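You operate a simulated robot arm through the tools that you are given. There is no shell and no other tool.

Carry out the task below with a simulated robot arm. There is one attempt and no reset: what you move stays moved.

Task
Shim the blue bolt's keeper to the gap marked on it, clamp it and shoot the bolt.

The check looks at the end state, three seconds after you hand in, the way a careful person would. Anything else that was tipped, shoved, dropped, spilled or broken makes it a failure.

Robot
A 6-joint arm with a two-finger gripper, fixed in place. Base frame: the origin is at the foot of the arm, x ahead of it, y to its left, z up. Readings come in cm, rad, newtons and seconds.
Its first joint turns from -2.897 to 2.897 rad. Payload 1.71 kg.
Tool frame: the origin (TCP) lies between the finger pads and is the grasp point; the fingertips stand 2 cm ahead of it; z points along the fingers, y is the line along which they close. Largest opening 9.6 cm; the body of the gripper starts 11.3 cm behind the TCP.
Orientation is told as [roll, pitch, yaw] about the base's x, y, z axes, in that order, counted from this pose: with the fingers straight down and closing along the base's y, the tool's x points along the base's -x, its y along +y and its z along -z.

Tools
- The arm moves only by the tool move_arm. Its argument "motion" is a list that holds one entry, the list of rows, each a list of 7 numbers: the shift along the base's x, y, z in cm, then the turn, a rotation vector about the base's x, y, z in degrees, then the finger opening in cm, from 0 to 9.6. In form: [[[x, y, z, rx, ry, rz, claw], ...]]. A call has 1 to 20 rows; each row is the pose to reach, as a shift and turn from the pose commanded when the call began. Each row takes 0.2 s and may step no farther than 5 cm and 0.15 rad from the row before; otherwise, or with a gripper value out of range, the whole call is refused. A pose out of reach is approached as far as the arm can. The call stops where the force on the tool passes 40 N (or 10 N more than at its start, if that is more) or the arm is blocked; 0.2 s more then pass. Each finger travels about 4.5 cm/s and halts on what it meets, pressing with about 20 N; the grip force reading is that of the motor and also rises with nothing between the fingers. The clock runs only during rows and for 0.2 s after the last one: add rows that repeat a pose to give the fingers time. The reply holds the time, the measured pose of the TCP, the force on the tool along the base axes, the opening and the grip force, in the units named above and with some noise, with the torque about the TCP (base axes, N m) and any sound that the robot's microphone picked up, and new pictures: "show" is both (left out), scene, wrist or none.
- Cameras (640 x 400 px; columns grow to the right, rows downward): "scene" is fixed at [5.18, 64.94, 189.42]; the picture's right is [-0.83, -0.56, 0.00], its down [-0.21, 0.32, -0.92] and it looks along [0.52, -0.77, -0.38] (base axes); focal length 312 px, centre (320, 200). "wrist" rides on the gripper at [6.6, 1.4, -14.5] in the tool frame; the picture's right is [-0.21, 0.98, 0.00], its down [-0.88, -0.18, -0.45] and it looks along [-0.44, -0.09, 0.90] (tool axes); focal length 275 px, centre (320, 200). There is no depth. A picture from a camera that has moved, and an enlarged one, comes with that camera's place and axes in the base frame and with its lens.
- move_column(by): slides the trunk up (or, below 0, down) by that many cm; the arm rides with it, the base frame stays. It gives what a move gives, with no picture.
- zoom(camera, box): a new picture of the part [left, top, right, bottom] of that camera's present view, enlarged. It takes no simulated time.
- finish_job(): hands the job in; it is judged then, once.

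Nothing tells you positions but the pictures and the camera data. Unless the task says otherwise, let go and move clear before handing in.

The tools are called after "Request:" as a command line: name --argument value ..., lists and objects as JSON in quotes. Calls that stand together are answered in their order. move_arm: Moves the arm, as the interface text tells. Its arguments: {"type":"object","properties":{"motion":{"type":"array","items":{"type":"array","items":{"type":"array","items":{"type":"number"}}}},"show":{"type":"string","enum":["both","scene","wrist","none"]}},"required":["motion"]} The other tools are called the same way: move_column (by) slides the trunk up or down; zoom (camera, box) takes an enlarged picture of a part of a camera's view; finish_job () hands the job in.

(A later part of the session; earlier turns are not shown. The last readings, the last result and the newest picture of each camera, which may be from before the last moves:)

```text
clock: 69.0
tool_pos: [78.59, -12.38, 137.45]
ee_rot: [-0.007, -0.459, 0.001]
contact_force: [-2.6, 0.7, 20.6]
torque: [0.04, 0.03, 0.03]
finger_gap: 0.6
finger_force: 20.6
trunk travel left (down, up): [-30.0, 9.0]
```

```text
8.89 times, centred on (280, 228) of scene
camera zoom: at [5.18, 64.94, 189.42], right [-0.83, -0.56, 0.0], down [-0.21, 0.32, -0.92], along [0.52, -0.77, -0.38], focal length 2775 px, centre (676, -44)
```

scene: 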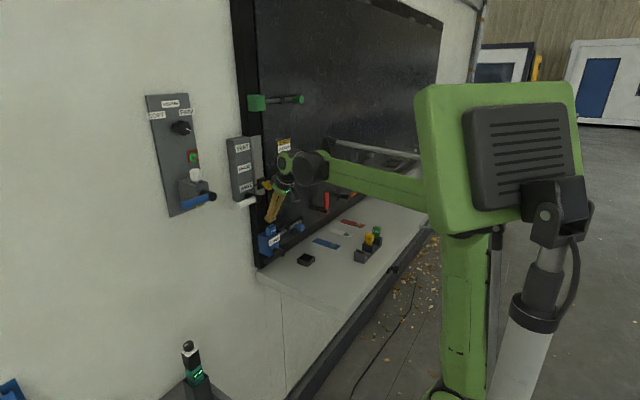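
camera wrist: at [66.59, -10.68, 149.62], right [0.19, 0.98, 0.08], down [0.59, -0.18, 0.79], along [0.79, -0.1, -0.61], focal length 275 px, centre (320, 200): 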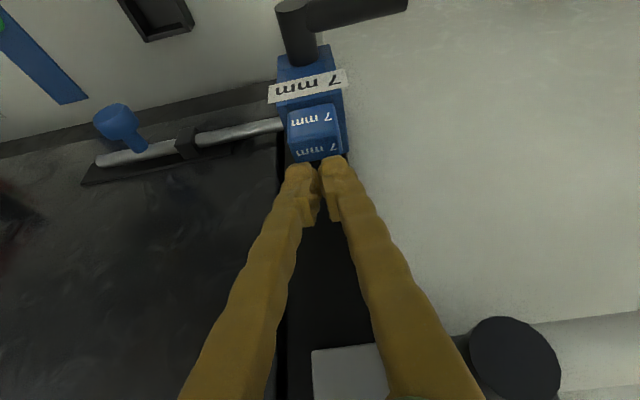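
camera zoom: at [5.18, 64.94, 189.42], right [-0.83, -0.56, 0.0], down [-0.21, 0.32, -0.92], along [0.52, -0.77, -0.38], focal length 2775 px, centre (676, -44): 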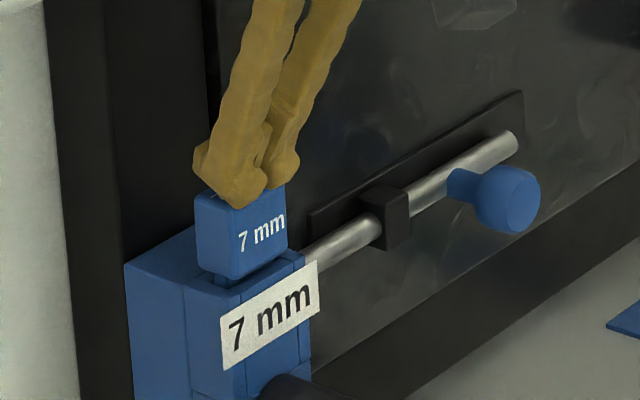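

Request:
move_arm --motion '[[[0, 0, -0.3, 0, 0, 0, 0], [0, 0, -0.3, 0, 0, 0, 0], [0, 0, 1, 0, 0, 0, 0], [-1, 0, 3, 0, 0, 0, 0], [-1, 0, 3, 0, 0, 0, 0]]]' --show "wrist"

Request:
zoom --camera "scene" --box '[255, 205, 305, 250]'

Request:
zoom --camera "wrist" --box '[260, 60, 370, 170]'

```text
clock: 69.4
tool_pos: [76.02, -12.2, 138.51]
ee_rot: [-0.009, -0.478, 0.001]
contact_force: [-0.9, -0.3, 1.0]
torque: [-0.02, -0.1, 0.0]
finger_gap: 0.0
finger_force: 20.2
trunk travel left (down, up): [-30.0, 9.0]
stopped in row 2: the force on the tool passed its limit at 42 N (the readings are from after the stop); the commanded pose is now the measured one
camera wrist: at [63.65, -10.79, 148.26], right [0.19, 0.98, 0.09], down [0.57, -0.18, 0.8], along [0.8, -0.1, -0.6], focal length 275 px, centre (320, 200)
```

wrist: 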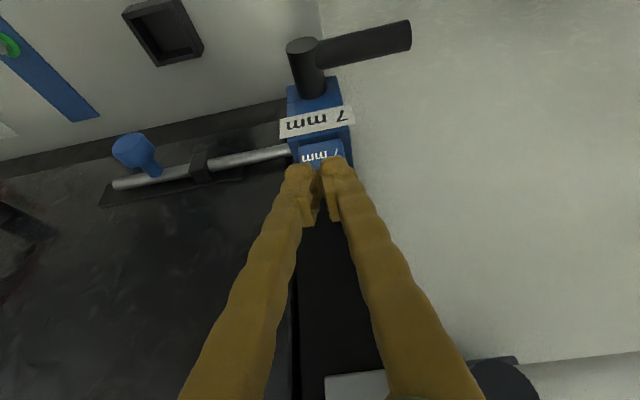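

```text
8.89 times, centred on (280, 228) of scene
camera zoom: at [5.18, 64.94, 189.42], right [-0.83, -0.56, 0.0], down [-0.21, 0.32, -0.92], along [0.52, -0.77, -0.38], focal length 2775 px, centre (676, -44)
```

zoom: 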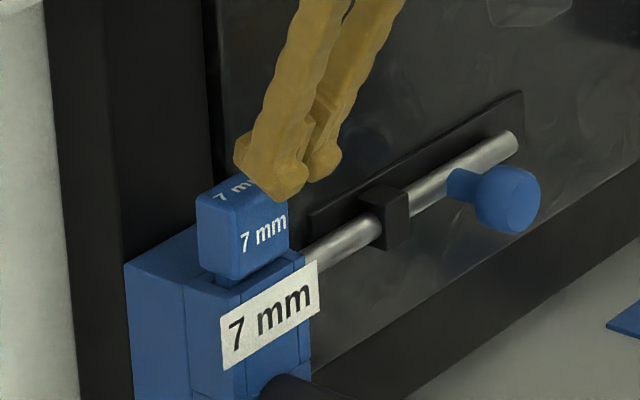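

```text
3.64 times, centred on (315, 115) of wrist
camera zoom: at [63.65, -10.79, 148.26], right [0.19, 0.98, 0.09], down [0.57, -0.18, 0.8], along [0.8, -0.1, -0.6], focal length 1001 px, centre (338, 509)
```

zoom: 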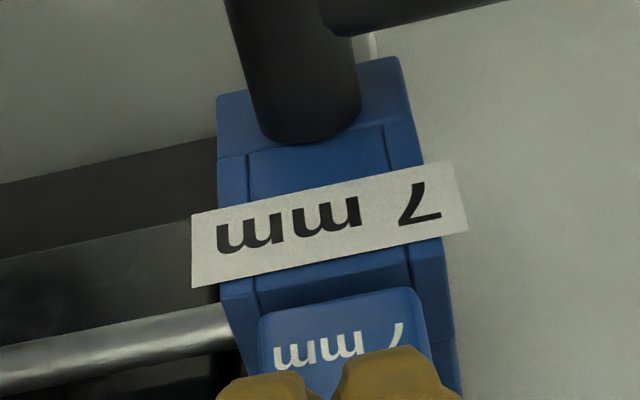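

The shim is seated on the floor of its pocket. I'll redo the clamping with the lever, pushing firmly to its stop, and then retry the bolt.

Request:
move_arm --motion '[[[-3, 0, 1, 0, 0, 0, 0], [-6, 1, 1, 0, -6, 0, 0], [-9, 2, 0, 0, -13, 0, 0], [-11, 3, -1, 0, -20, 0, 0], [-11, 4.5, -3, 0, -27, 0, 0], [-11, 6.2, -5, 0, -34, 0, 0], [-9, 6.2, -7, 0, -37.6, 0, 0], [-6, 6.2, -8, 0, -37.6, 0, 0], [-3, 6.2, -8.5, 0, -37.6, 0, 0], [-2.1, 6.2, -8.5, 0, -37.6, 0, 0], [-2.1, 6.2, -8.5, 0, -37.6, 0, 0]]]'

Request:
zoom --camera "scene" --box '[250, 215, 330, 285]'

```text
clock: 71.8
tool_pos: [74.4, -6.05, 129.63]
ee_rot: [-0.007, -1.13, 0.001]
contact_force: [0.1, -0.2, -0.5]
torque: [0.01, 0.01, -0.05]
finger_gap: 0.0
finger_force: 20.1
trunk travel left (down, up): [-30.0, 9.0]
camera wrist: at [58.63, -4.6, 129.76], right [0.09, 0.98, 0.18], down [-0.03, -0.18, 0.98], along [1.0, -0.1, 0.01], focal length 275 px, centre (320, 200)
```

scene: 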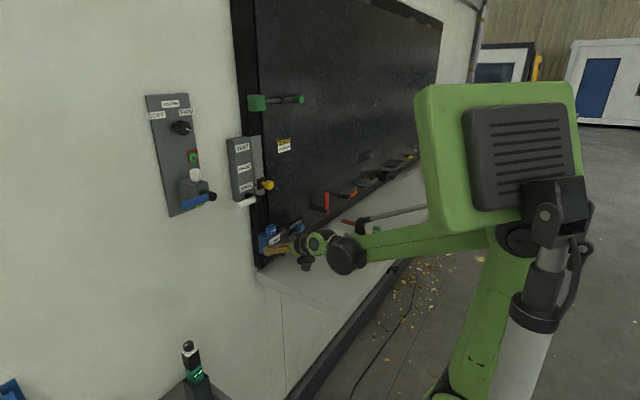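
wrist: 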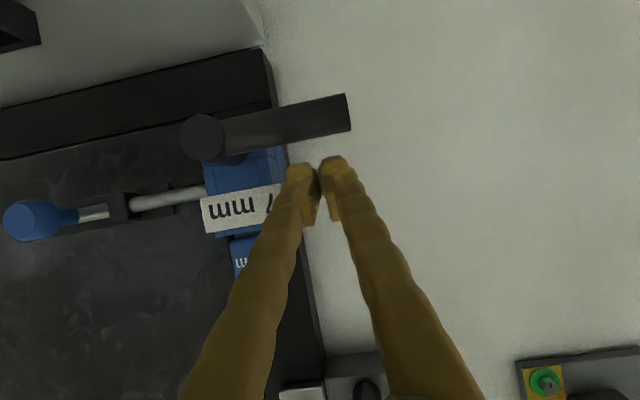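

```text
5.71 times, centred on (290, 250) of scene
camera zoom: at [5.18, 64.94, 189.42], right [-0.83, -0.56, 0.0], down [-0.21, 0.32, -0.92], along [0.52, -0.77, -0.38], focal length 1784 px, centre (491, -86)
```

zoom: 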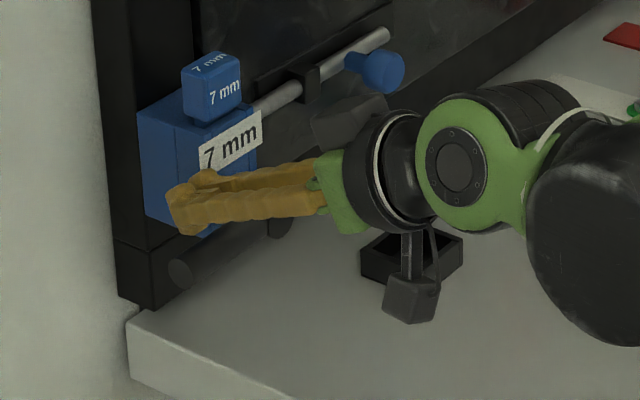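

Request:
move_arm --motion '[[[0, 0, -1.2, 0, 0, 0, 0], [0, -0.03, -2.4, 0, 0, 0, 0], [-0.2, -0.06, -3.5, 0, 0, 0, 0], [-0.3, -0.2, -4.2, 0, 0, 0, 0], [-0.3, -0.35, -4.93, 0, 0, 0, 0], [-0.3, -0.65, -5.6, 0, 0, 0, 0], [-0.3, -0.96, -6.2, 0, 0, 0, 0], [-0.3, -1.4, -6.75, 0, 0, 0, 0], [-0.3, -1.85, -7.23, 0, 0, 0, 0], [-0.3, -2.35, -7.75, 0, 0, 0, 0], [-0.3, -2.87, -8.18, 0, 0, 0, 0], [-0.3, -3.3, -8.45, 0, 0, 0, 0], [-0.3, -3.67, -8.65, 0, 0, 0, 0], [-0.3, -3.9, -8.75, 0, 0, 0, 0]]]'

Request:
zoom --camera "scene" --box '[250, 215, 330, 285]'

```text
clock: 74.8
tool_pos: [71.78, -10.05, 122.25]
ee_rot: [-0.004, -1.15, -0.003]
contact_force: [-0.8, -0.3, 0.0]
torque: [0.01, -0.06, 0.1]
finger_gap: 0.02
finger_force: 28.9
trunk travel left (down, up): [-30.0, 9.0]
stopped in row 14: the force on the tool passed its limit at 45 N (the readings are from after the stop); the commanded pose is now the measured one
camera wrist: at [56.0, -8.51, 122.12], right [0.09, 0.98, 0.19], down [-0.05, -0.18, 0.98], along [0.99, -0.1, 0.03], focal length 275 px, centre (320, 200)
```

scene: 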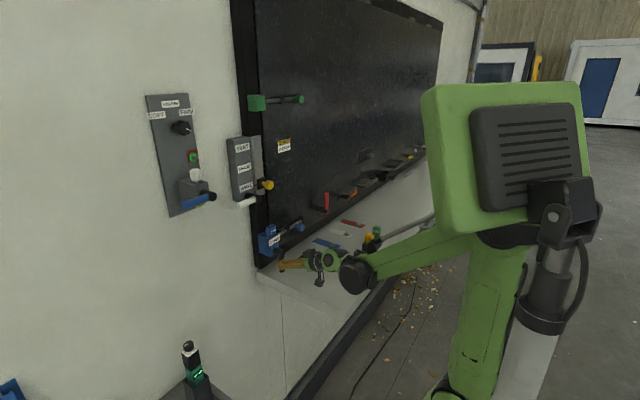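
wrist: 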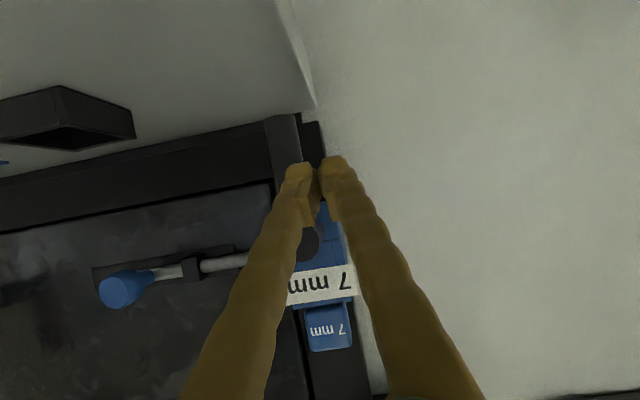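

```text
5.71 times, centred on (290, 250) of scene
camera zoom: at [5.18, 64.94, 189.42], right [-0.83, -0.56, 0.0], down [-0.21, 0.32, -0.92], along [0.52, -0.77, -0.38], focal length 1784 px, centre (491, -86)
```

zoom: 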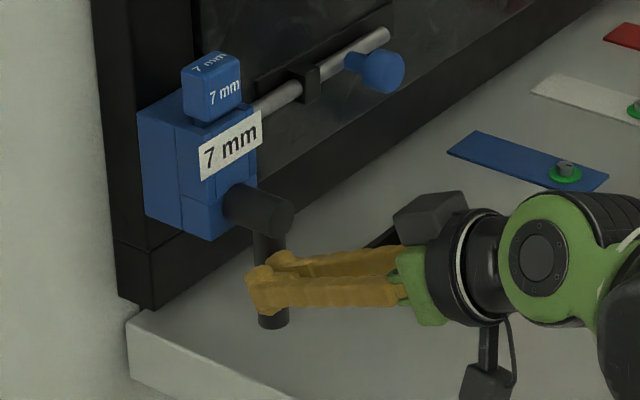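

Request:
zoom --camera "scene" --box '[255, 205, 305, 250]'

Request:
zoom --camera "scene" --box '[268, 225, 288, 243]'

Request:
zoom --camera "wrist" --box '[260, 220, 380, 360]'

```text
8.89 times, centred on (280, 228) of scene
camera zoom: at [5.18, 64.94, 189.42], right [-0.83, -0.56, 0.0], down [-0.21, 0.32, -0.92], along [0.52, -0.77, -0.38], focal length 2775 px, centre (676, -44)
```

zoom: 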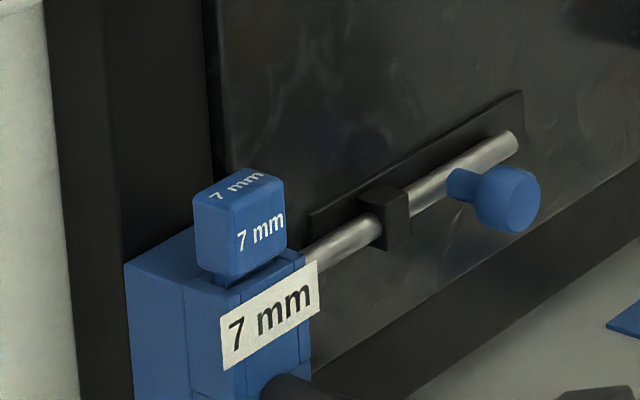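

```text
16.00 times, centred on (278, 234) of scene
camera zoom: at [5.18, 64.94, 189.42], right [-0.83, -0.56, 0.0], down [-0.21, 0.32, -0.92], along [0.52, -0.77, -0.38], focal length 4994 px, centre (992, -344)
```

zoom: 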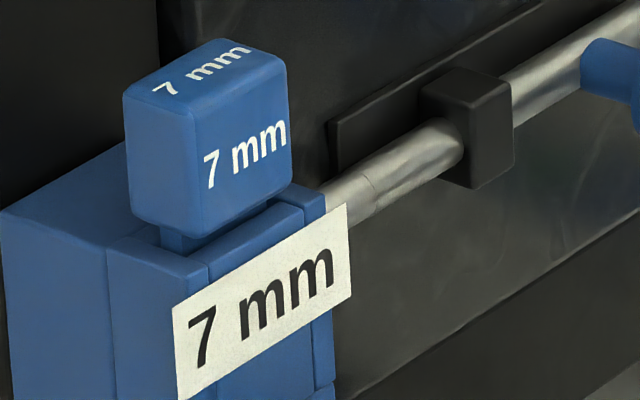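

```text
2.86 times, centred on (320, 290) of wrist
camera zoom: at [56.0, -8.51, 122.12], right [0.09, 0.98, 0.19], down [-0.05, -0.18, 0.98], along [0.99, -0.1, 0.03], focal length 786 px, centre (320, -57)
```

zoom: 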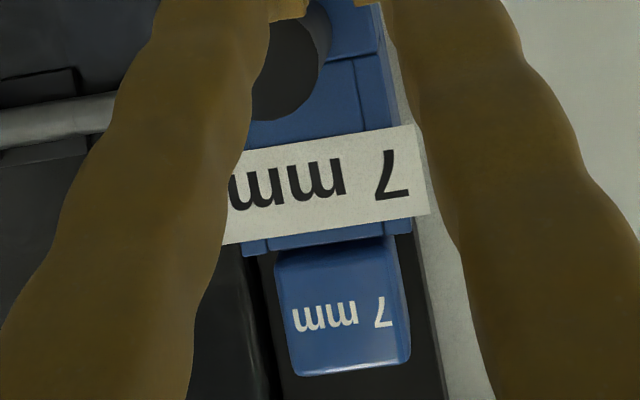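

The lever is at its stop again. Retry the bolt: go around to the -y side of the knob.

Request:
move_arm --motion '[[[-3, 0.3, 0, 0, 0, 0, 0], [-6, 0, 2, 0, 0, 0, 0], [-7, -2, 5, 0, 0, 0, 0], [-7, -5, 6, 0, 0, 0, 0], [-7, -9, 6, 0, 0, 0, 0], [-7, -13, 6, 0, 0, 0, 0], [-7, -17, 6, 0, 0, 0, 0], [-7, -21, 6, 0, 0, 0, 0], [-7, -24.5, 6, 0, 0, 0, 0], [-3, -24.5, 6, 0, 0, 0, 0], [1, -24.5, 5.8, 0, 0, 0, 0], [4, -24.5, 5.6, 0, 0, 0, 0], [5.8, -24.5, 5.6, 0, 0, 0, 0], [5.8, -24.5, 5.6, 0, 0, 0, 0]]]'

Request:
zoom --camera "wrist" --box '[260, 90, 480, 230]'

Request:
zoom --camera "scene" --box '[255, 200, 345, 280]'

```text
clock: 77.8
tool_pos: [78.41, -34.34, 127.65]
ee_rot: [-0.005, -1.147, 0.0]
contact_force: [0.0, -0.1, -0.4]
torque: [-0.01, -0.02, -0.03]
finger_gap: 0.01
finger_force: 29.1
trunk travel left (down, up): [-30.0, 9.0]
camera wrist: at [62.54, -32.71, 127.44], right [0.09, 0.98, 0.19], down [-0.04, -0.18, 0.98], along [1.0, -0.1, 0.03], focal length 275 px, centre (320, 200)
```

scene: 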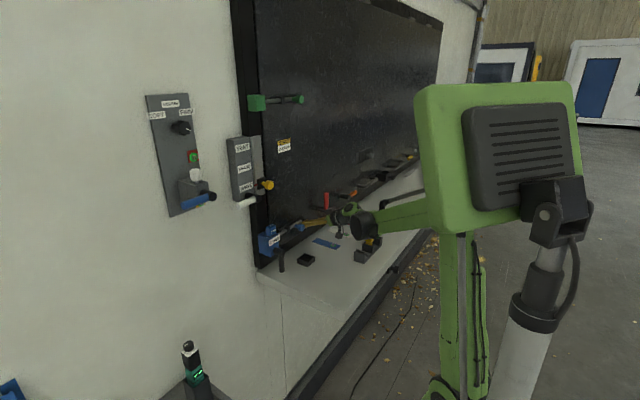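
wrist: 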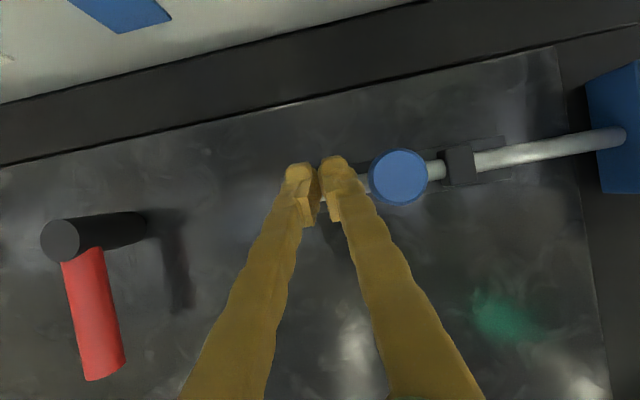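

```text
2.86 times, centred on (370, 160) of wrist
camera zoom: at [62.54, -32.71, 127.44], right [0.09, 0.98, 0.19], down [-0.04, -0.18, 0.98], along [1.0, -0.1, 0.03], focal length 786 px, centre (177, 314)
```

zoom: 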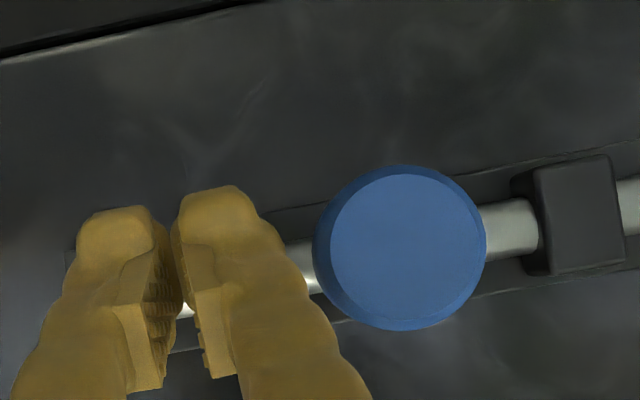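

```text
5.00 times, centred on (300, 240) of scene
camera zoom: at [5.18, 64.94, 189.42], right [-0.83, -0.56, 0.0], down [-0.21, 0.32, -0.92], along [0.52, -0.77, -0.38], focal length 1561 px, centre (420, 0)
```

zoom: 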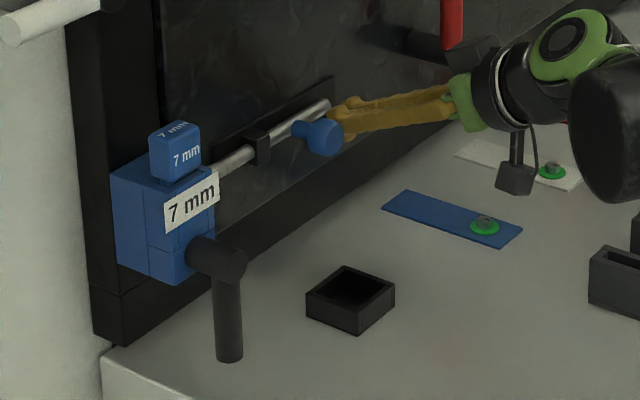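

Request:
move_arm --motion '[[[0, 0.5, 0, 0, 0, 0, 0], [0, 1.0, 0, 0, 0, 0, 0], [0, 1.3, 0, 0, 0, 0, 0], [0, 1.5, 0, 0, 0, 0, 0], [0, 1.7, 0, 0, 0, 0, 0], [0, 1.9, 0, 0, 0, 0, 0]]]' --show "wrist"

Request:
zoom --camera "wrist" --box '[300, 60, 640, 240]'

```text
clock: 79.0
tool_pos: [75.78, -32.69, 129.1]
ee_rot: [-0.013, -1.166, 0.005]
contact_force: [0.2, 1.2, 0.3]
torque: [-0.06, 0.0, -0.06]
finger_gap: 0.0
finger_force: 29.6
trunk travel left (down, up): [-30.0, 9.0]
stopped in row 5: the force on the tool passed its limit at 42 N (the readings are from after the stop); the commanded pose is now the measured one
camera wrist: at [59.95, -31.06, 128.71], right [0.09, 0.98, 0.18], down [-0.06, -0.18, 0.98], along [0.99, -0.1, 0.05], focal length 275 px, centre (320, 200)
```

wrist: 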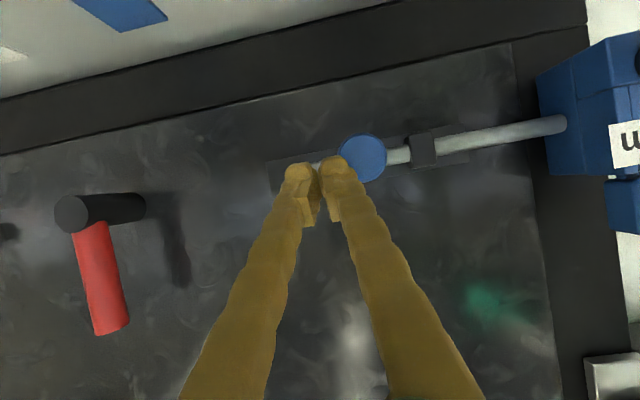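

```text
1.88 times, centred on (470, 150) of wrist
camera zoom: at [59.95, -31.06, 128.71], right [0.09, 0.98, 0.18], down [-0.06, -0.18, 0.98], along [0.99, -0.1, 0.05], focal length 518 px, centre (38, 294)
```

zoom: 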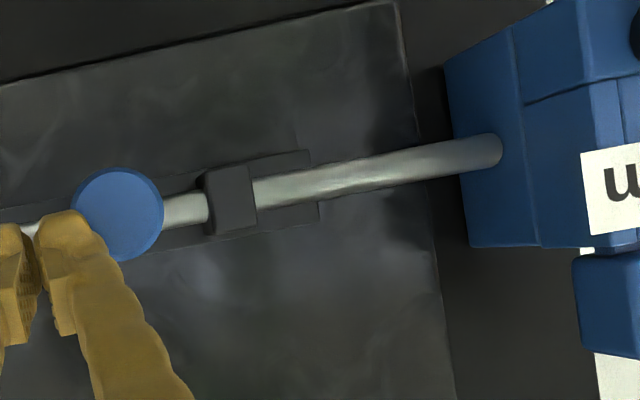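

Still blocked at the keeper face. I'll compare the jaw closely with the earlier lever-open picture.

Request:
zoom --camera "scene" --box '[268, 230, 288, 248]'

Request:
zoom --camera "scene" --box '[270, 228, 284, 240]'

Request:
zoom --camera "scene" --box '[275, 225, 305, 245]'

```text
16.00 times, centred on (278, 239) of scene
camera zoom: at [5.18, 64.94, 189.42], right [-0.83, -0.56, 0.0], down [-0.21, 0.32, -0.92], along [0.52, -0.77, -0.38], focal length 4994 px, centre (992, -424)
```

zoom: 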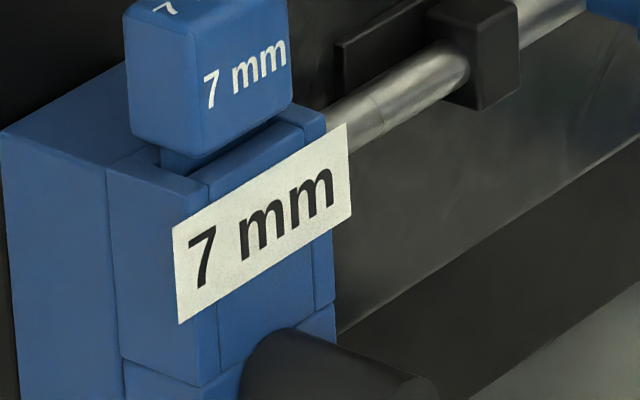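

```text
16.00 times, centred on (277, 234) of scene
camera zoom: at [5.18, 64.94, 189.42], right [-0.83, -0.56, 0.0], down [-0.21, 0.32, -0.92], along [0.52, -0.77, -0.38], focal length 4994 px, centre (1008, -344)
```

zoom: 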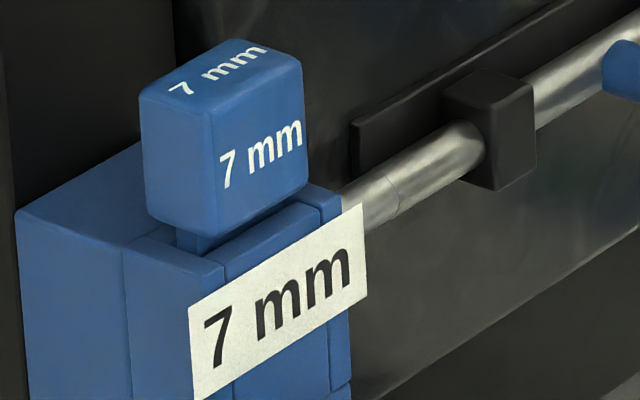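

```text
16.00 times, centred on (290, 235) of scene
camera zoom: at [5.18, 64.94, 189.42], right [-0.83, -0.56, 0.0], down [-0.21, 0.32, -0.92], along [0.52, -0.77, -0.38], focal length 4994 px, centre (800, -360)
```

zoom: 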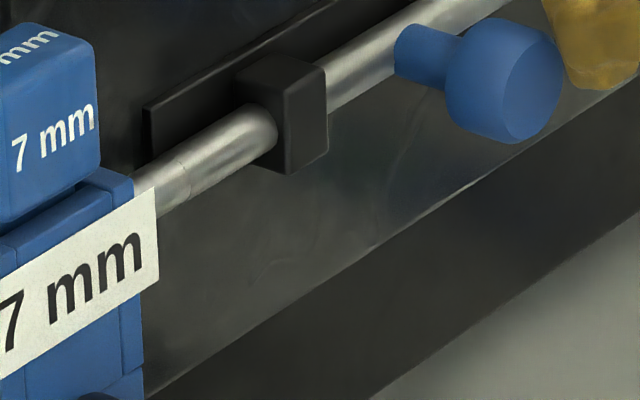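

Request:
zoom --camera "scene" --box '[260, 225, 300, 260]'

Request:
zoom --camera "scene" --box '[230, 60, 330, 140]'

Request:
zoom --camera "scene" --box '[220, 0, 500, 260]'

```text
11.43 times, centred on (280, 242) of scene
camera zoom: at [5.18, 64.94, 189.42], right [-0.83, -0.56, 0.0], down [-0.21, 0.32, -0.92], along [0.52, -0.77, -0.38], focal length 3567 px, centre (777, -286)
```

zoom: 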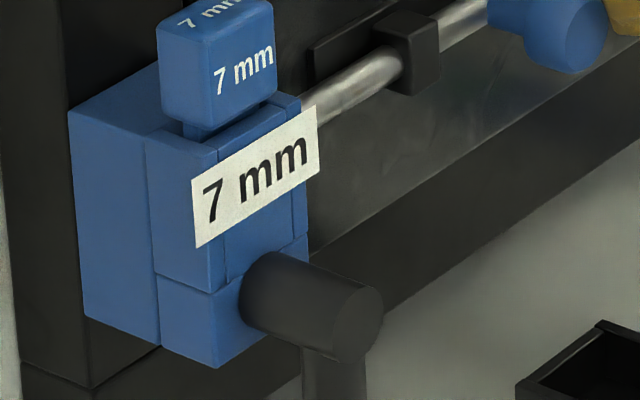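

```text
5.00 times, centred on (280, 100) of scene
camera zoom: at [5.18, 64.94, 189.42], right [-0.83, -0.56, 0.0], down [-0.21, 0.32, -0.92], along [0.52, -0.77, -0.38], focal length 1561 px, centre (520, 700)
```

zoom: 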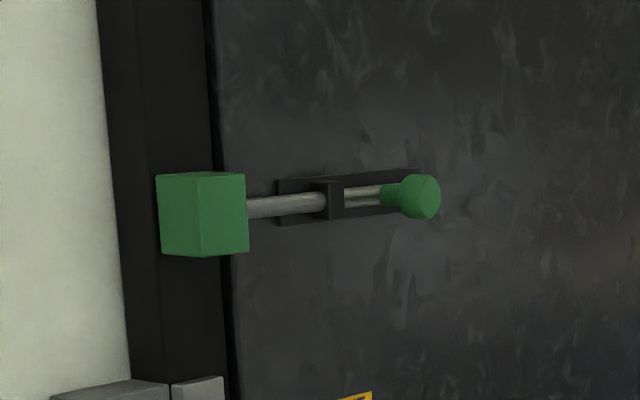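

```text
1.54 times, centred on (360, 130) of scene
camera zoom: at [5.18, 64.94, 189.42], right [-0.83, -0.56, 0.0], down [-0.21, 0.32, -0.92], along [0.52, -0.77, -0.38], focal length 480 px, centre (258, 308)
```

zoom: 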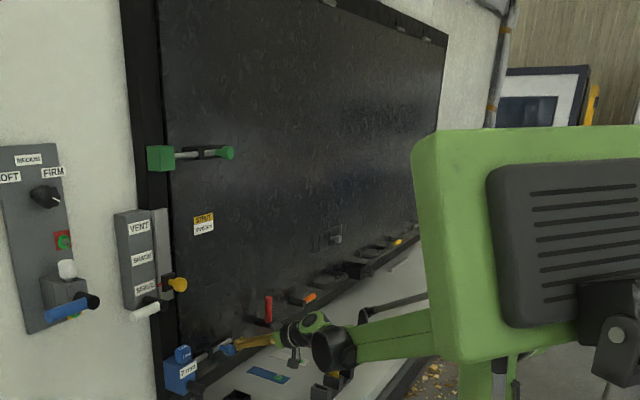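

The hatch panel carrying the bolt has shifted slightly relative to the keeper (the guide moved right by about 10 px in this view), so the hatch itself can move. I'll back the arm off and check again.

Request:
move_arm --motion '[[[-1, -1, 0, 0, 0, 0, 0], [-3, -2, 0, 0, 0, 0, 0], [-7, -2, 1, 0, 0, 0, 0], [-9, -2, 2, 0, 0, 0, 0], [-9, -2, 2, 0, 0, 0, 0], [-9, -2, 2, 0, 0, 0, 0], [-9, -2, 2, 0, 0, 0, 0]]]'

Request:
zoom --camera "scene" --box '[260, 225, 300, 260]'

Request:
zoom --camera "wrist" --box '[380, 60, 640, 240]'

Request:
zoom --camera "scene" --box '[300, 150, 430, 240]'

```text
clock: 80.6
tool_pos: [67.45, -34.82, 130.79]
ee_rot: [-0.012, -1.161, 0.003]
contact_force: [0.3, 0.4, -0.1]
torque: [0.02, 0.02, 0.0]
finger_gap: 0.0
finger_force: 29.2
trunk travel left (down, up): [-30.0, 9.0]
camera wrist: at [51.64, -33.16, 130.49], right [0.09, 0.98, 0.18], down [-0.06, -0.18, 0.98], along [0.99, -0.1, 0.04], focal length 275 px, centre (320, 200)
```

scene: 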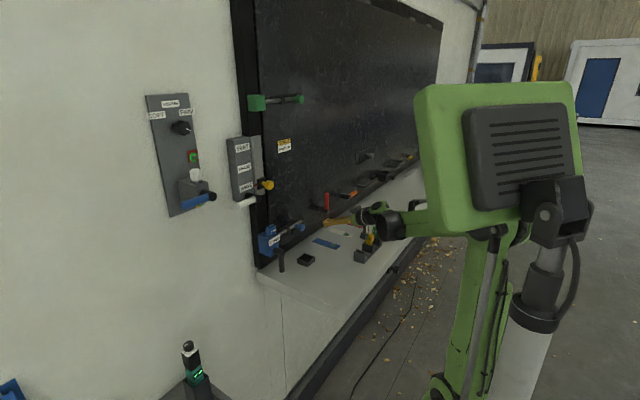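
wrist: 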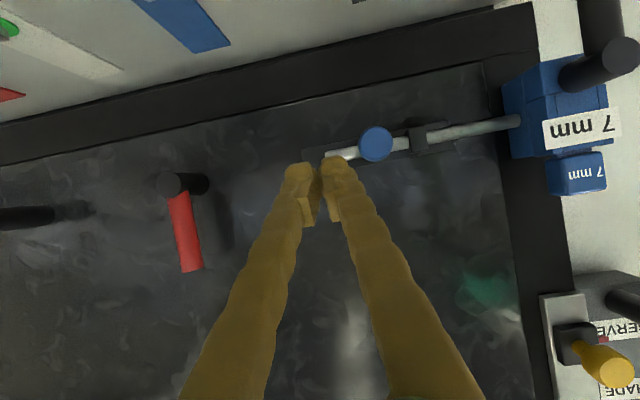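

```text
11.43 times, centred on (280, 242) of scene
camera zoom: at [5.18, 64.94, 189.42], right [-0.83, -0.56, 0.0], down [-0.21, 0.32, -0.92], along [0.52, -0.77, -0.38], focal length 3567 px, centre (777, -286)
```

zoom: 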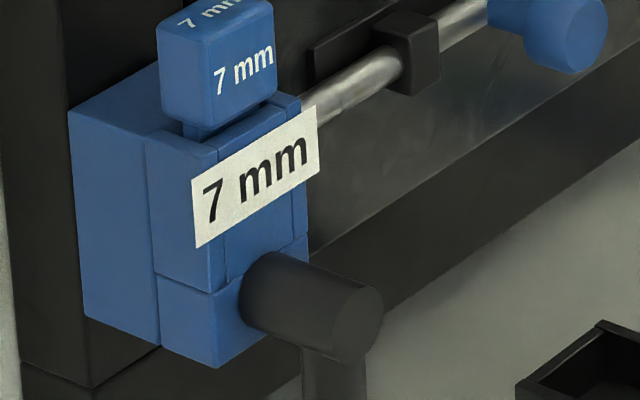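

```text
2.22 times, centred on (510, 150) of wrist
camera zoom: at [51.64, -33.16, 130.49], right [0.09, 0.98, 0.18], down [-0.06, -0.18, 0.98], along [0.99, -0.1, 0.04], focal length 612 px, centre (-102, 311)
```

zoom: 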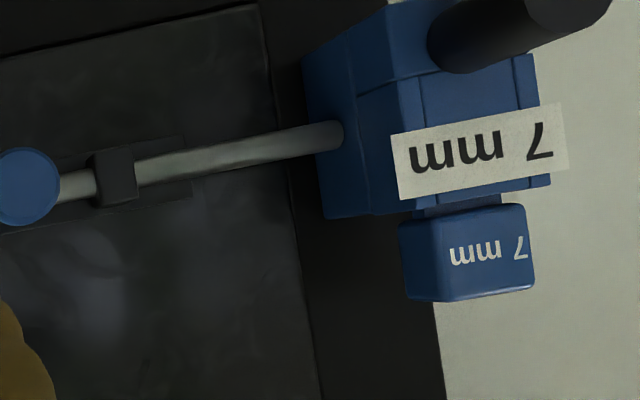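

```text
4.44 times, centred on (365, 195) of scene
camera zoom: at [5.18, 64.94, 189.42], right [-0.83, -0.56, 0.0], down [-0.21, 0.32, -0.92], along [0.52, -0.77, -0.38], focal length 1387 px, centre (120, 222)
```

zoom: 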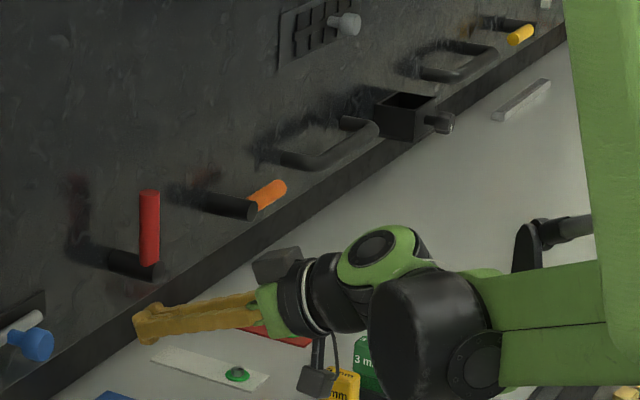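

The hatch panel stays displaced by about 0.3 cm, so it isn't held tight. I'll press it back towards the frame near the bolt with a fingertip and see where it settles.

Request:
move_arm --motion '[[[0, 3, 1, 0, -6, 0, 0], [0, 7, 2, 0, -13, 0, 0], [0, 11, 3.5, 0, -20, 0, 0], [2, 14, 4, 0, -21, 0, 0], [5, 15, 4, 0, -21, 0, 0], [8, 15, 4, 0, -21, 0, 0], [10.5, 15, 4, 0, -21, 0, 0], [12, 15, 4, 0, -21, 0, 0], [12, 15, 4, 0, -21, 0, 0]]]'

Request:
zoom --camera "scene" --box '[260, 200, 320, 250]'

```text
clock: 82.6
tool_pos: [79.49, -19.72, 134.72]
ee_rot: [-0.023, -1.528, 0.011]
contact_force: [0.3, -0.1, -0.3]
torque: [0.02, 0.0, -0.03]
finger_gap: 0.02
finger_force: 29.0
trunk travel left (down, up): [-30.0, 9.0]
camera wrist: at [64.87, -18.21, 128.61], right [0.02, 0.98, 0.2], down [-0.41, -0.18, 0.9], along [0.91, -0.1, 0.4], focal length 275 px, centre (320, 200)
```

scene: 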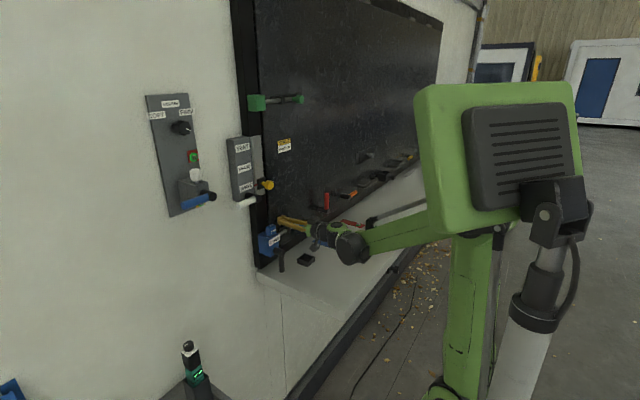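
wrist: 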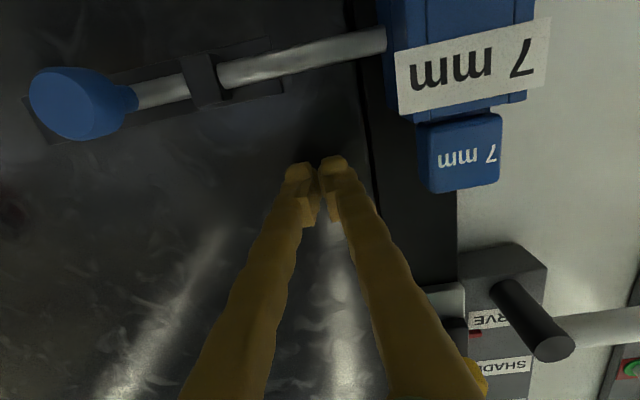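

```text
8.00 times, centred on (290, 225) of scene
camera zoom: at [5.18, 64.94, 189.42], right [-0.83, -0.56, 0.0], down [-0.21, 0.32, -0.92], along [0.52, -0.77, -0.38], focal length 2497 px, centre (560, 0)
```

zoom: 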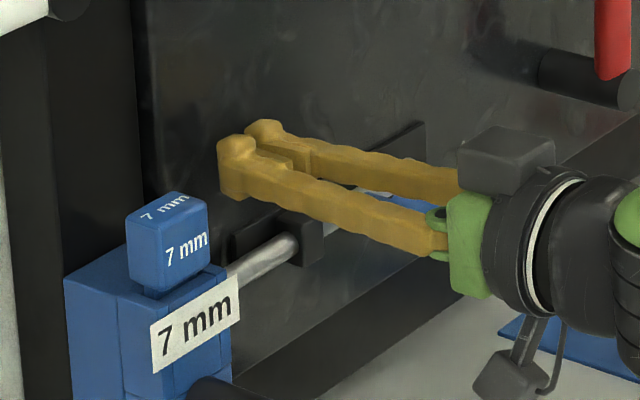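

Request:
move_arm --motion '[[[0.4, 0, 0, 0, 0, 0, 0], [0.8, 0, 0, 0, 0, 0, 0], [1.1, 0, 0, 0, 0, 0, 0], [1.4, 0, 0, 0, 0, 0, 0]]]' --show "none"

Request:
zoom --camera "scene" --box '[260, 225, 300, 260]'

```text
clock: 83.6
tool_pos: [80.87, -19.73, 134.64]
ee_rot: [-0.025, -1.527, 0.015]
contact_force: [0.5, 0.1, 0.5]
torque: [0.02, -0.03, -0.02]
finger_gap: 0.0
finger_force: 28.8
trunk travel left (down, up): [-30.0, 9.0]
```

```text
11.43 times, centred on (280, 242) of scene
camera zoom: at [5.18, 64.94, 189.42], right [-0.83, -0.56, 0.0], down [-0.21, 0.32, -0.92], along [0.52, -0.77, -0.38], focal length 3567 px, centre (777, -286)
```

zoom: 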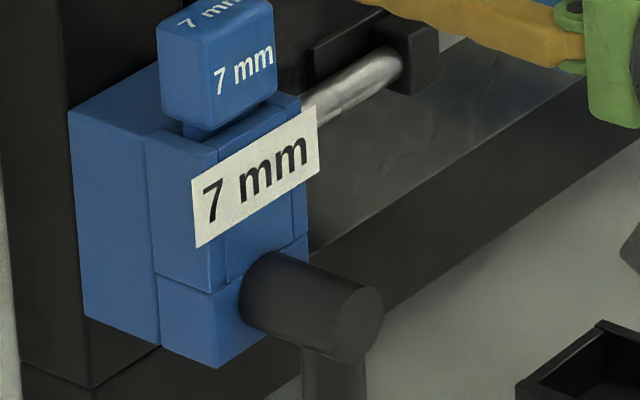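

Request:
move_arm --motion '[[[0.3, 0, 0, 0, 0, 0, 0], [0.6, 0, 0, 0, 0, 0, 0], [0.9, 0, 0, 0, 0, 0, 0], [1.1, 0, 0, 0, 0, 0, 0]]]' --show "none"

Request:
zoom --camera "scene" --box '[260, 225, 300, 260]'

```text
clock: 84.6
tool_pos: [81.67, -19.82, 134.87]
ee_rot: [-0.035, -1.527, 0.023]
contact_force: [-28.1, 1.4, -9.7]
torque: [0.0, 0.0, 0.12]
finger_gap: 0.6
finger_force: 29.5
trunk travel left (down, up): [-30.0, 9.0]
```

```text
11.43 times, centred on (280, 242) of scene
camera zoom: at [5.18, 64.94, 189.42], right [-0.83, -0.56, 0.0], down [-0.21, 0.32, -0.92], along [0.52, -0.77, -0.38], focal length 3567 px, centre (777, -286)
```

zoom: 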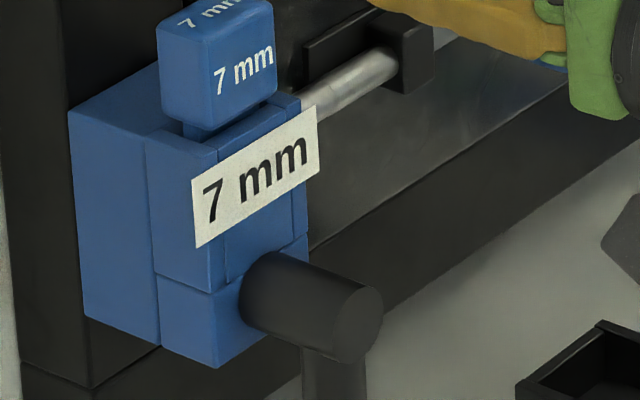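

The hatch is pushed back to its original place. Now, instead of pushing only from one side, I'll grip the knob with both fingers, holding the hatch in, and slide it to +y.

Request:
move_arm --motion '[[[-1.5, 0, 0, 0, 0, 0, 0], [-5, 0, 0, 0, 0, 0, 2], [-9, -1, -1, 0, 0, 0, 4], [-11, -4, -4, 0, 0, 0, 6], [-11, -7, -6.5, 0, 0, 0, 6.5], [-11, -9.8, -7.2, 0, 0, 0, 6.5], [-8, -9.8, -7.2, 0, 0, 0, 6.5], [-8, -9.8, -7.2, 0, 0, 0, 6.5]]]'

Request:
zoom --camera "wrist" --box '[220, 90, 420, 230]'

Request:
zoom --camera "scene" --box '[260, 225, 300, 260]'

```text
clock: 86.4
tool_pos: [73.94, -29.77, 127.46]
ee_rot: [-0.024, -1.527, 0.015]
contact_force: [0.7, -0.2, -0.7]
torque: [0.02, -0.02, 0.01]
finger_gap: 6.51
finger_force: 0.1
trunk travel left (down, up): [-30.0, 9.0]
camera wrist: at [59.34, -28.23, 121.46], right [0.02, 0.98, 0.2], down [-0.41, -0.18, 0.9], along [0.91, -0.1, 0.4], focal length 275 px, centre (320, 200)
```

scene: 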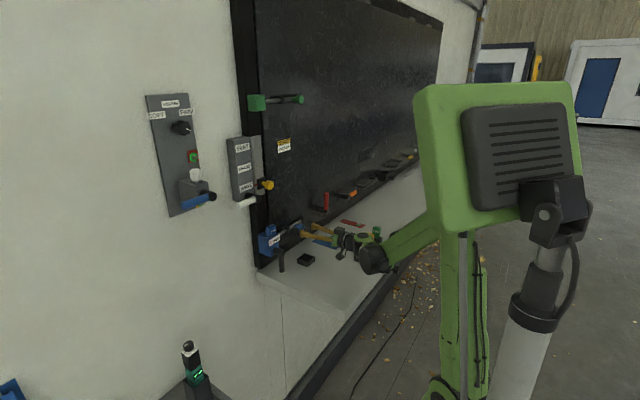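
wrist: 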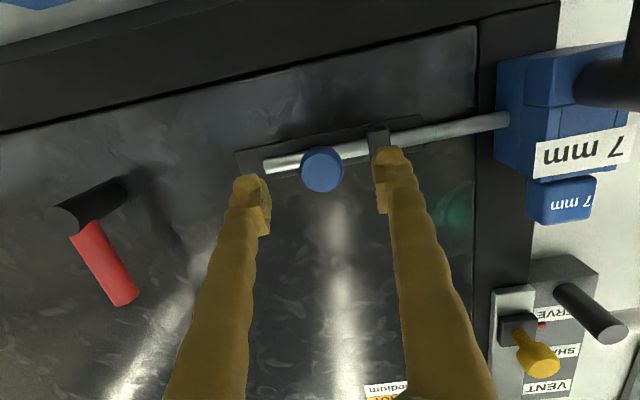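

```text
2.86 times, centred on (320, 160) of wrist
camera zoom: at [59.34, -28.23, 121.46], right [0.02, 0.98, 0.2], down [-0.41, -0.18, 0.9], along [0.91, -0.1, 0.4], focal length 786 px, centre (320, 314)
```

zoom: 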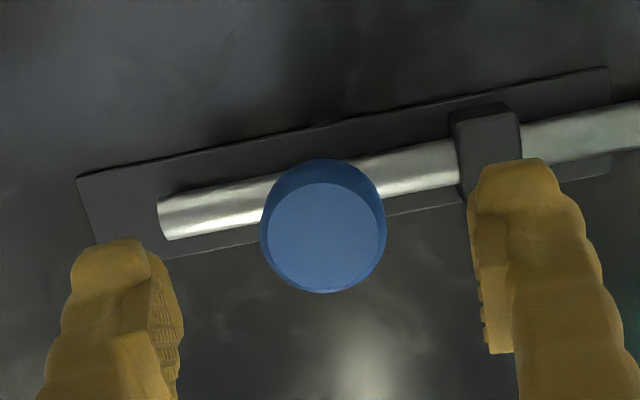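

```text
11.43 times, centred on (280, 242) of scene
camera zoom: at [5.18, 64.94, 189.42], right [-0.83, -0.56, 0.0], down [-0.21, 0.32, -0.92], along [0.52, -0.77, -0.38], focal length 3567 px, centre (777, -286)
```

zoom: 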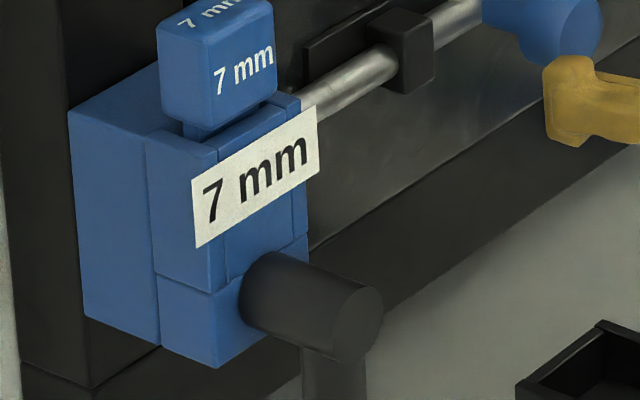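

Request:
move_arm --motion '[[[2, 0.3, -0.2, 0, 0, 0, 6.5], [3.9, 0.3, -0.2, 0, 0, 0, 6.5], [3.9, 0.3, -0.2, 0, 0, 0, 5], [3.9, 0.3, -0.2, 0, 0, 0, 3.5], [3.9, 0.3, -0.2, 0, 0, 0, 2], [3.9, 0.3, -0.2, 0, 0, 0, 2]]]'

Request:
zoom --camera "scene" --box '[265, 205, 325, 255]'

Request:
zoom --camera "wrist" --box '[220, 90, 420, 230]'

```text
clock: 87.8
tool_pos: [77.78, -29.79, 127.21]
ee_rot: [0.005, -1.527, -0.017]
contact_force: [2.6, -20.6, 5.1]
torque: [-0.02, 0.24, -0.28]
finger_gap: 3.18
finger_force: 34.9
trunk travel left (down, up): [-30.0, 9.0]
camera wrist: at [63.17, -28.15, 121.21], right [0.02, 0.98, 0.21], down [-0.41, -0.18, 0.89], along [0.91, -0.1, 0.4], focal length 275 px, centre (320, 200)
```

scene: 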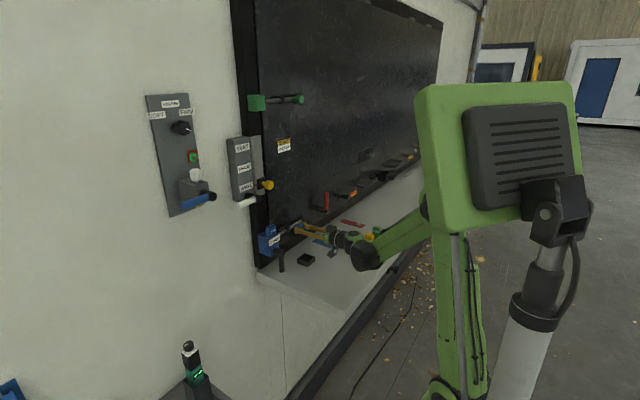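
wrist: 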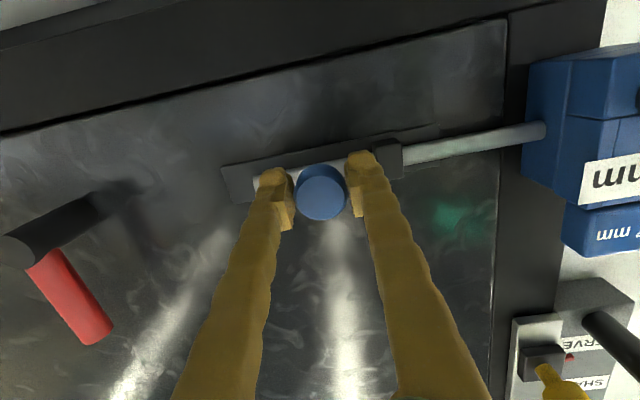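

```text
8.00 times, centred on (295, 230) of scene
camera zoom: at [5.18, 64.94, 189.42], right [-0.83, -0.56, 0.0], down [-0.21, 0.32, -0.92], along [0.52, -0.77, -0.38], focal length 2497 px, centre (520, -40)
```

zoom: 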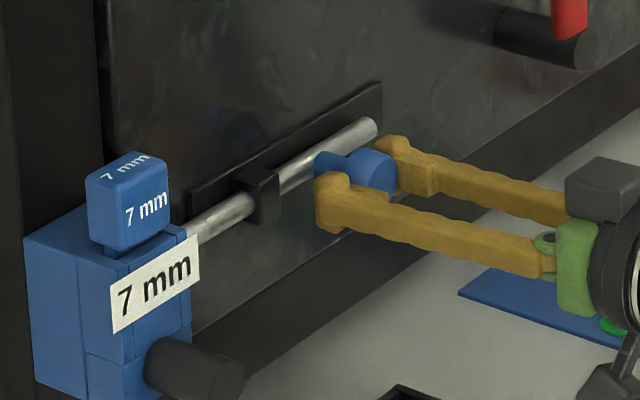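

```text
2.86 times, centred on (320, 160) of wrist
camera zoom: at [63.17, -28.15, 121.21], right [0.02, 0.98, 0.21], down [-0.41, -0.18, 0.89], along [0.91, -0.1, 0.4], focal length 786 px, centre (320, 314)
```

zoom: 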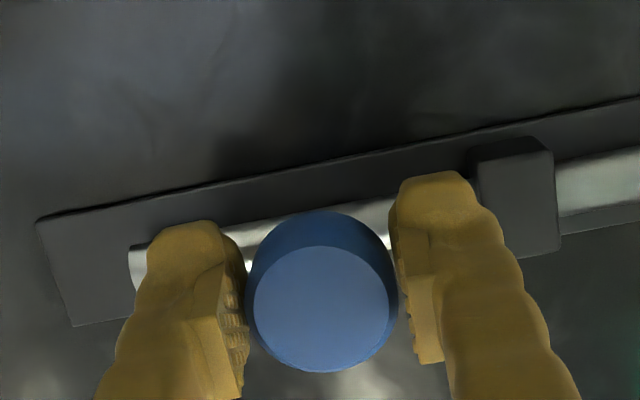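

Request:
move_arm --motion '[[[0, -0.6, 0, 0, 0, 0, 2], [0.15, -0.8, 0, 0, 0, 0, 2], [0.15, -0.8, 0, 0, 0, 0, 2]]]' --show "none"

Request:
zoom --camera "scene" --box '[265, 205, 325, 255]'

```text
clock: 88.6
tool_pos: [77.87, -30.3, 127.2]
ee_rot: [-0.036, -1.526, 0.025]
contact_force: [-18.3, 1.3, -17.1]
torque: [0.02, 0.15, 0.07]
finger_gap: 3.18
finger_force: 35.1
trunk travel left (down, up): [-30.0, 9.0]
```

```text
8.00 times, centred on (295, 230) of scene
camera zoom: at [5.18, 64.94, 189.42], right [-0.83, -0.56, 0.0], down [-0.21, 0.32, -0.92], along [0.52, -0.77, -0.38], focal length 2497 px, centre (520, -40)
```

zoom: 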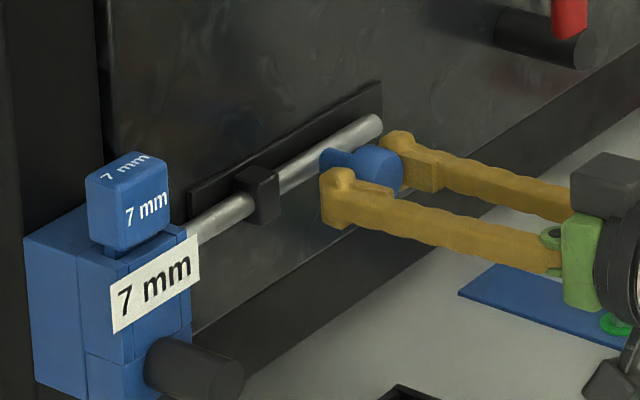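

Request:
move_arm --motion '[[[0, 0.3, 0, 0, 0, 0, 2], [0, 0.6, 0, 0, 0, 0, 2], [0, 0.9, 0, 0, 0, 0, 2], [0, 1.2, 0, 0, 0, 0, 2]]]' --show "wrist"

Request:
zoom --camera "scene" --box '[265, 205, 325, 255]'

Request:
zoom --camera "wrist" --box '[440, 60, 640, 230]'

```text
clock: 89.7
tool_pos: [75.97, -29.82, 128.58]
ee_rot: [0.047, -1.545, -0.066]
contact_force: [21.6, -15.6, 4.8]
torque: [-0.11, -0.12, -0.06]
finger_gap: 3.15
finger_force: 35.1
trunk travel left (down, up): [-30.0, 9.0]
stopped in row 4: the force on the tool passed its limit at 41 N (the readings are from after the stop); the commanded pose is now the measured one
camera wrist: at [61.45, -28.03, 122.3], right [0.03, 0.98, 0.21], down [-0.42, -0.18, 0.89], along [0.9, -0.11, 0.41], focal length 275 px, centre (320, 200)
```

wrist: 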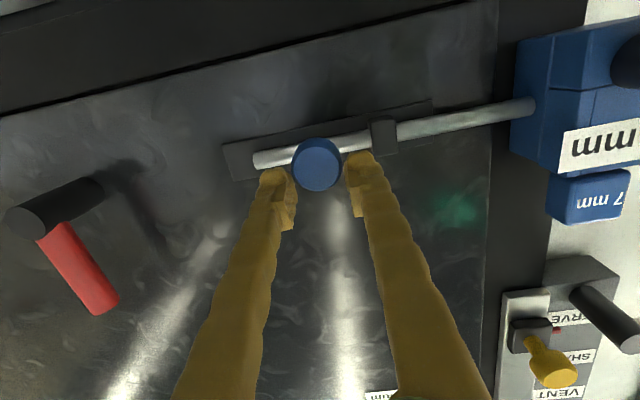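

```text
8.00 times, centred on (295, 230) of scene
camera zoom: at [5.18, 64.94, 189.42], right [-0.83, -0.56, 0.0], down [-0.21, 0.32, -0.92], along [0.52, -0.77, -0.38], focal length 2497 px, centre (520, -40)
```

zoom: 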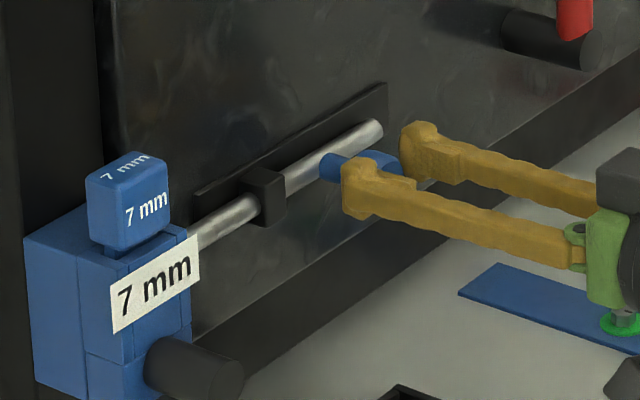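

```text
2.35 times, centred on (540, 145) of wrist
camera zoom: at [61.45, -28.03, 122.3], right [0.03, 0.98, 0.21], down [-0.42, -0.18, 0.89], along [0.9, -0.11, 0.41], focal length 648 px, centre (-198, 329)
```

zoom: 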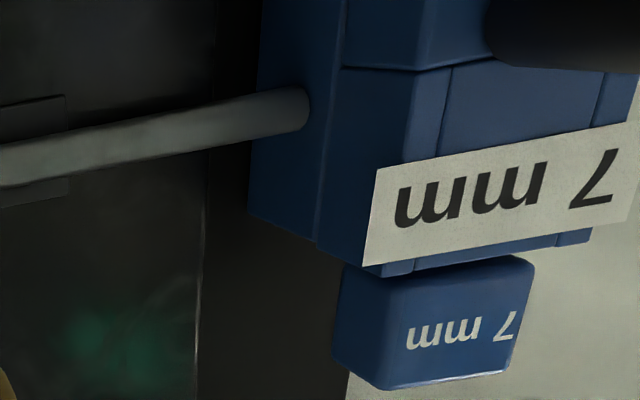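

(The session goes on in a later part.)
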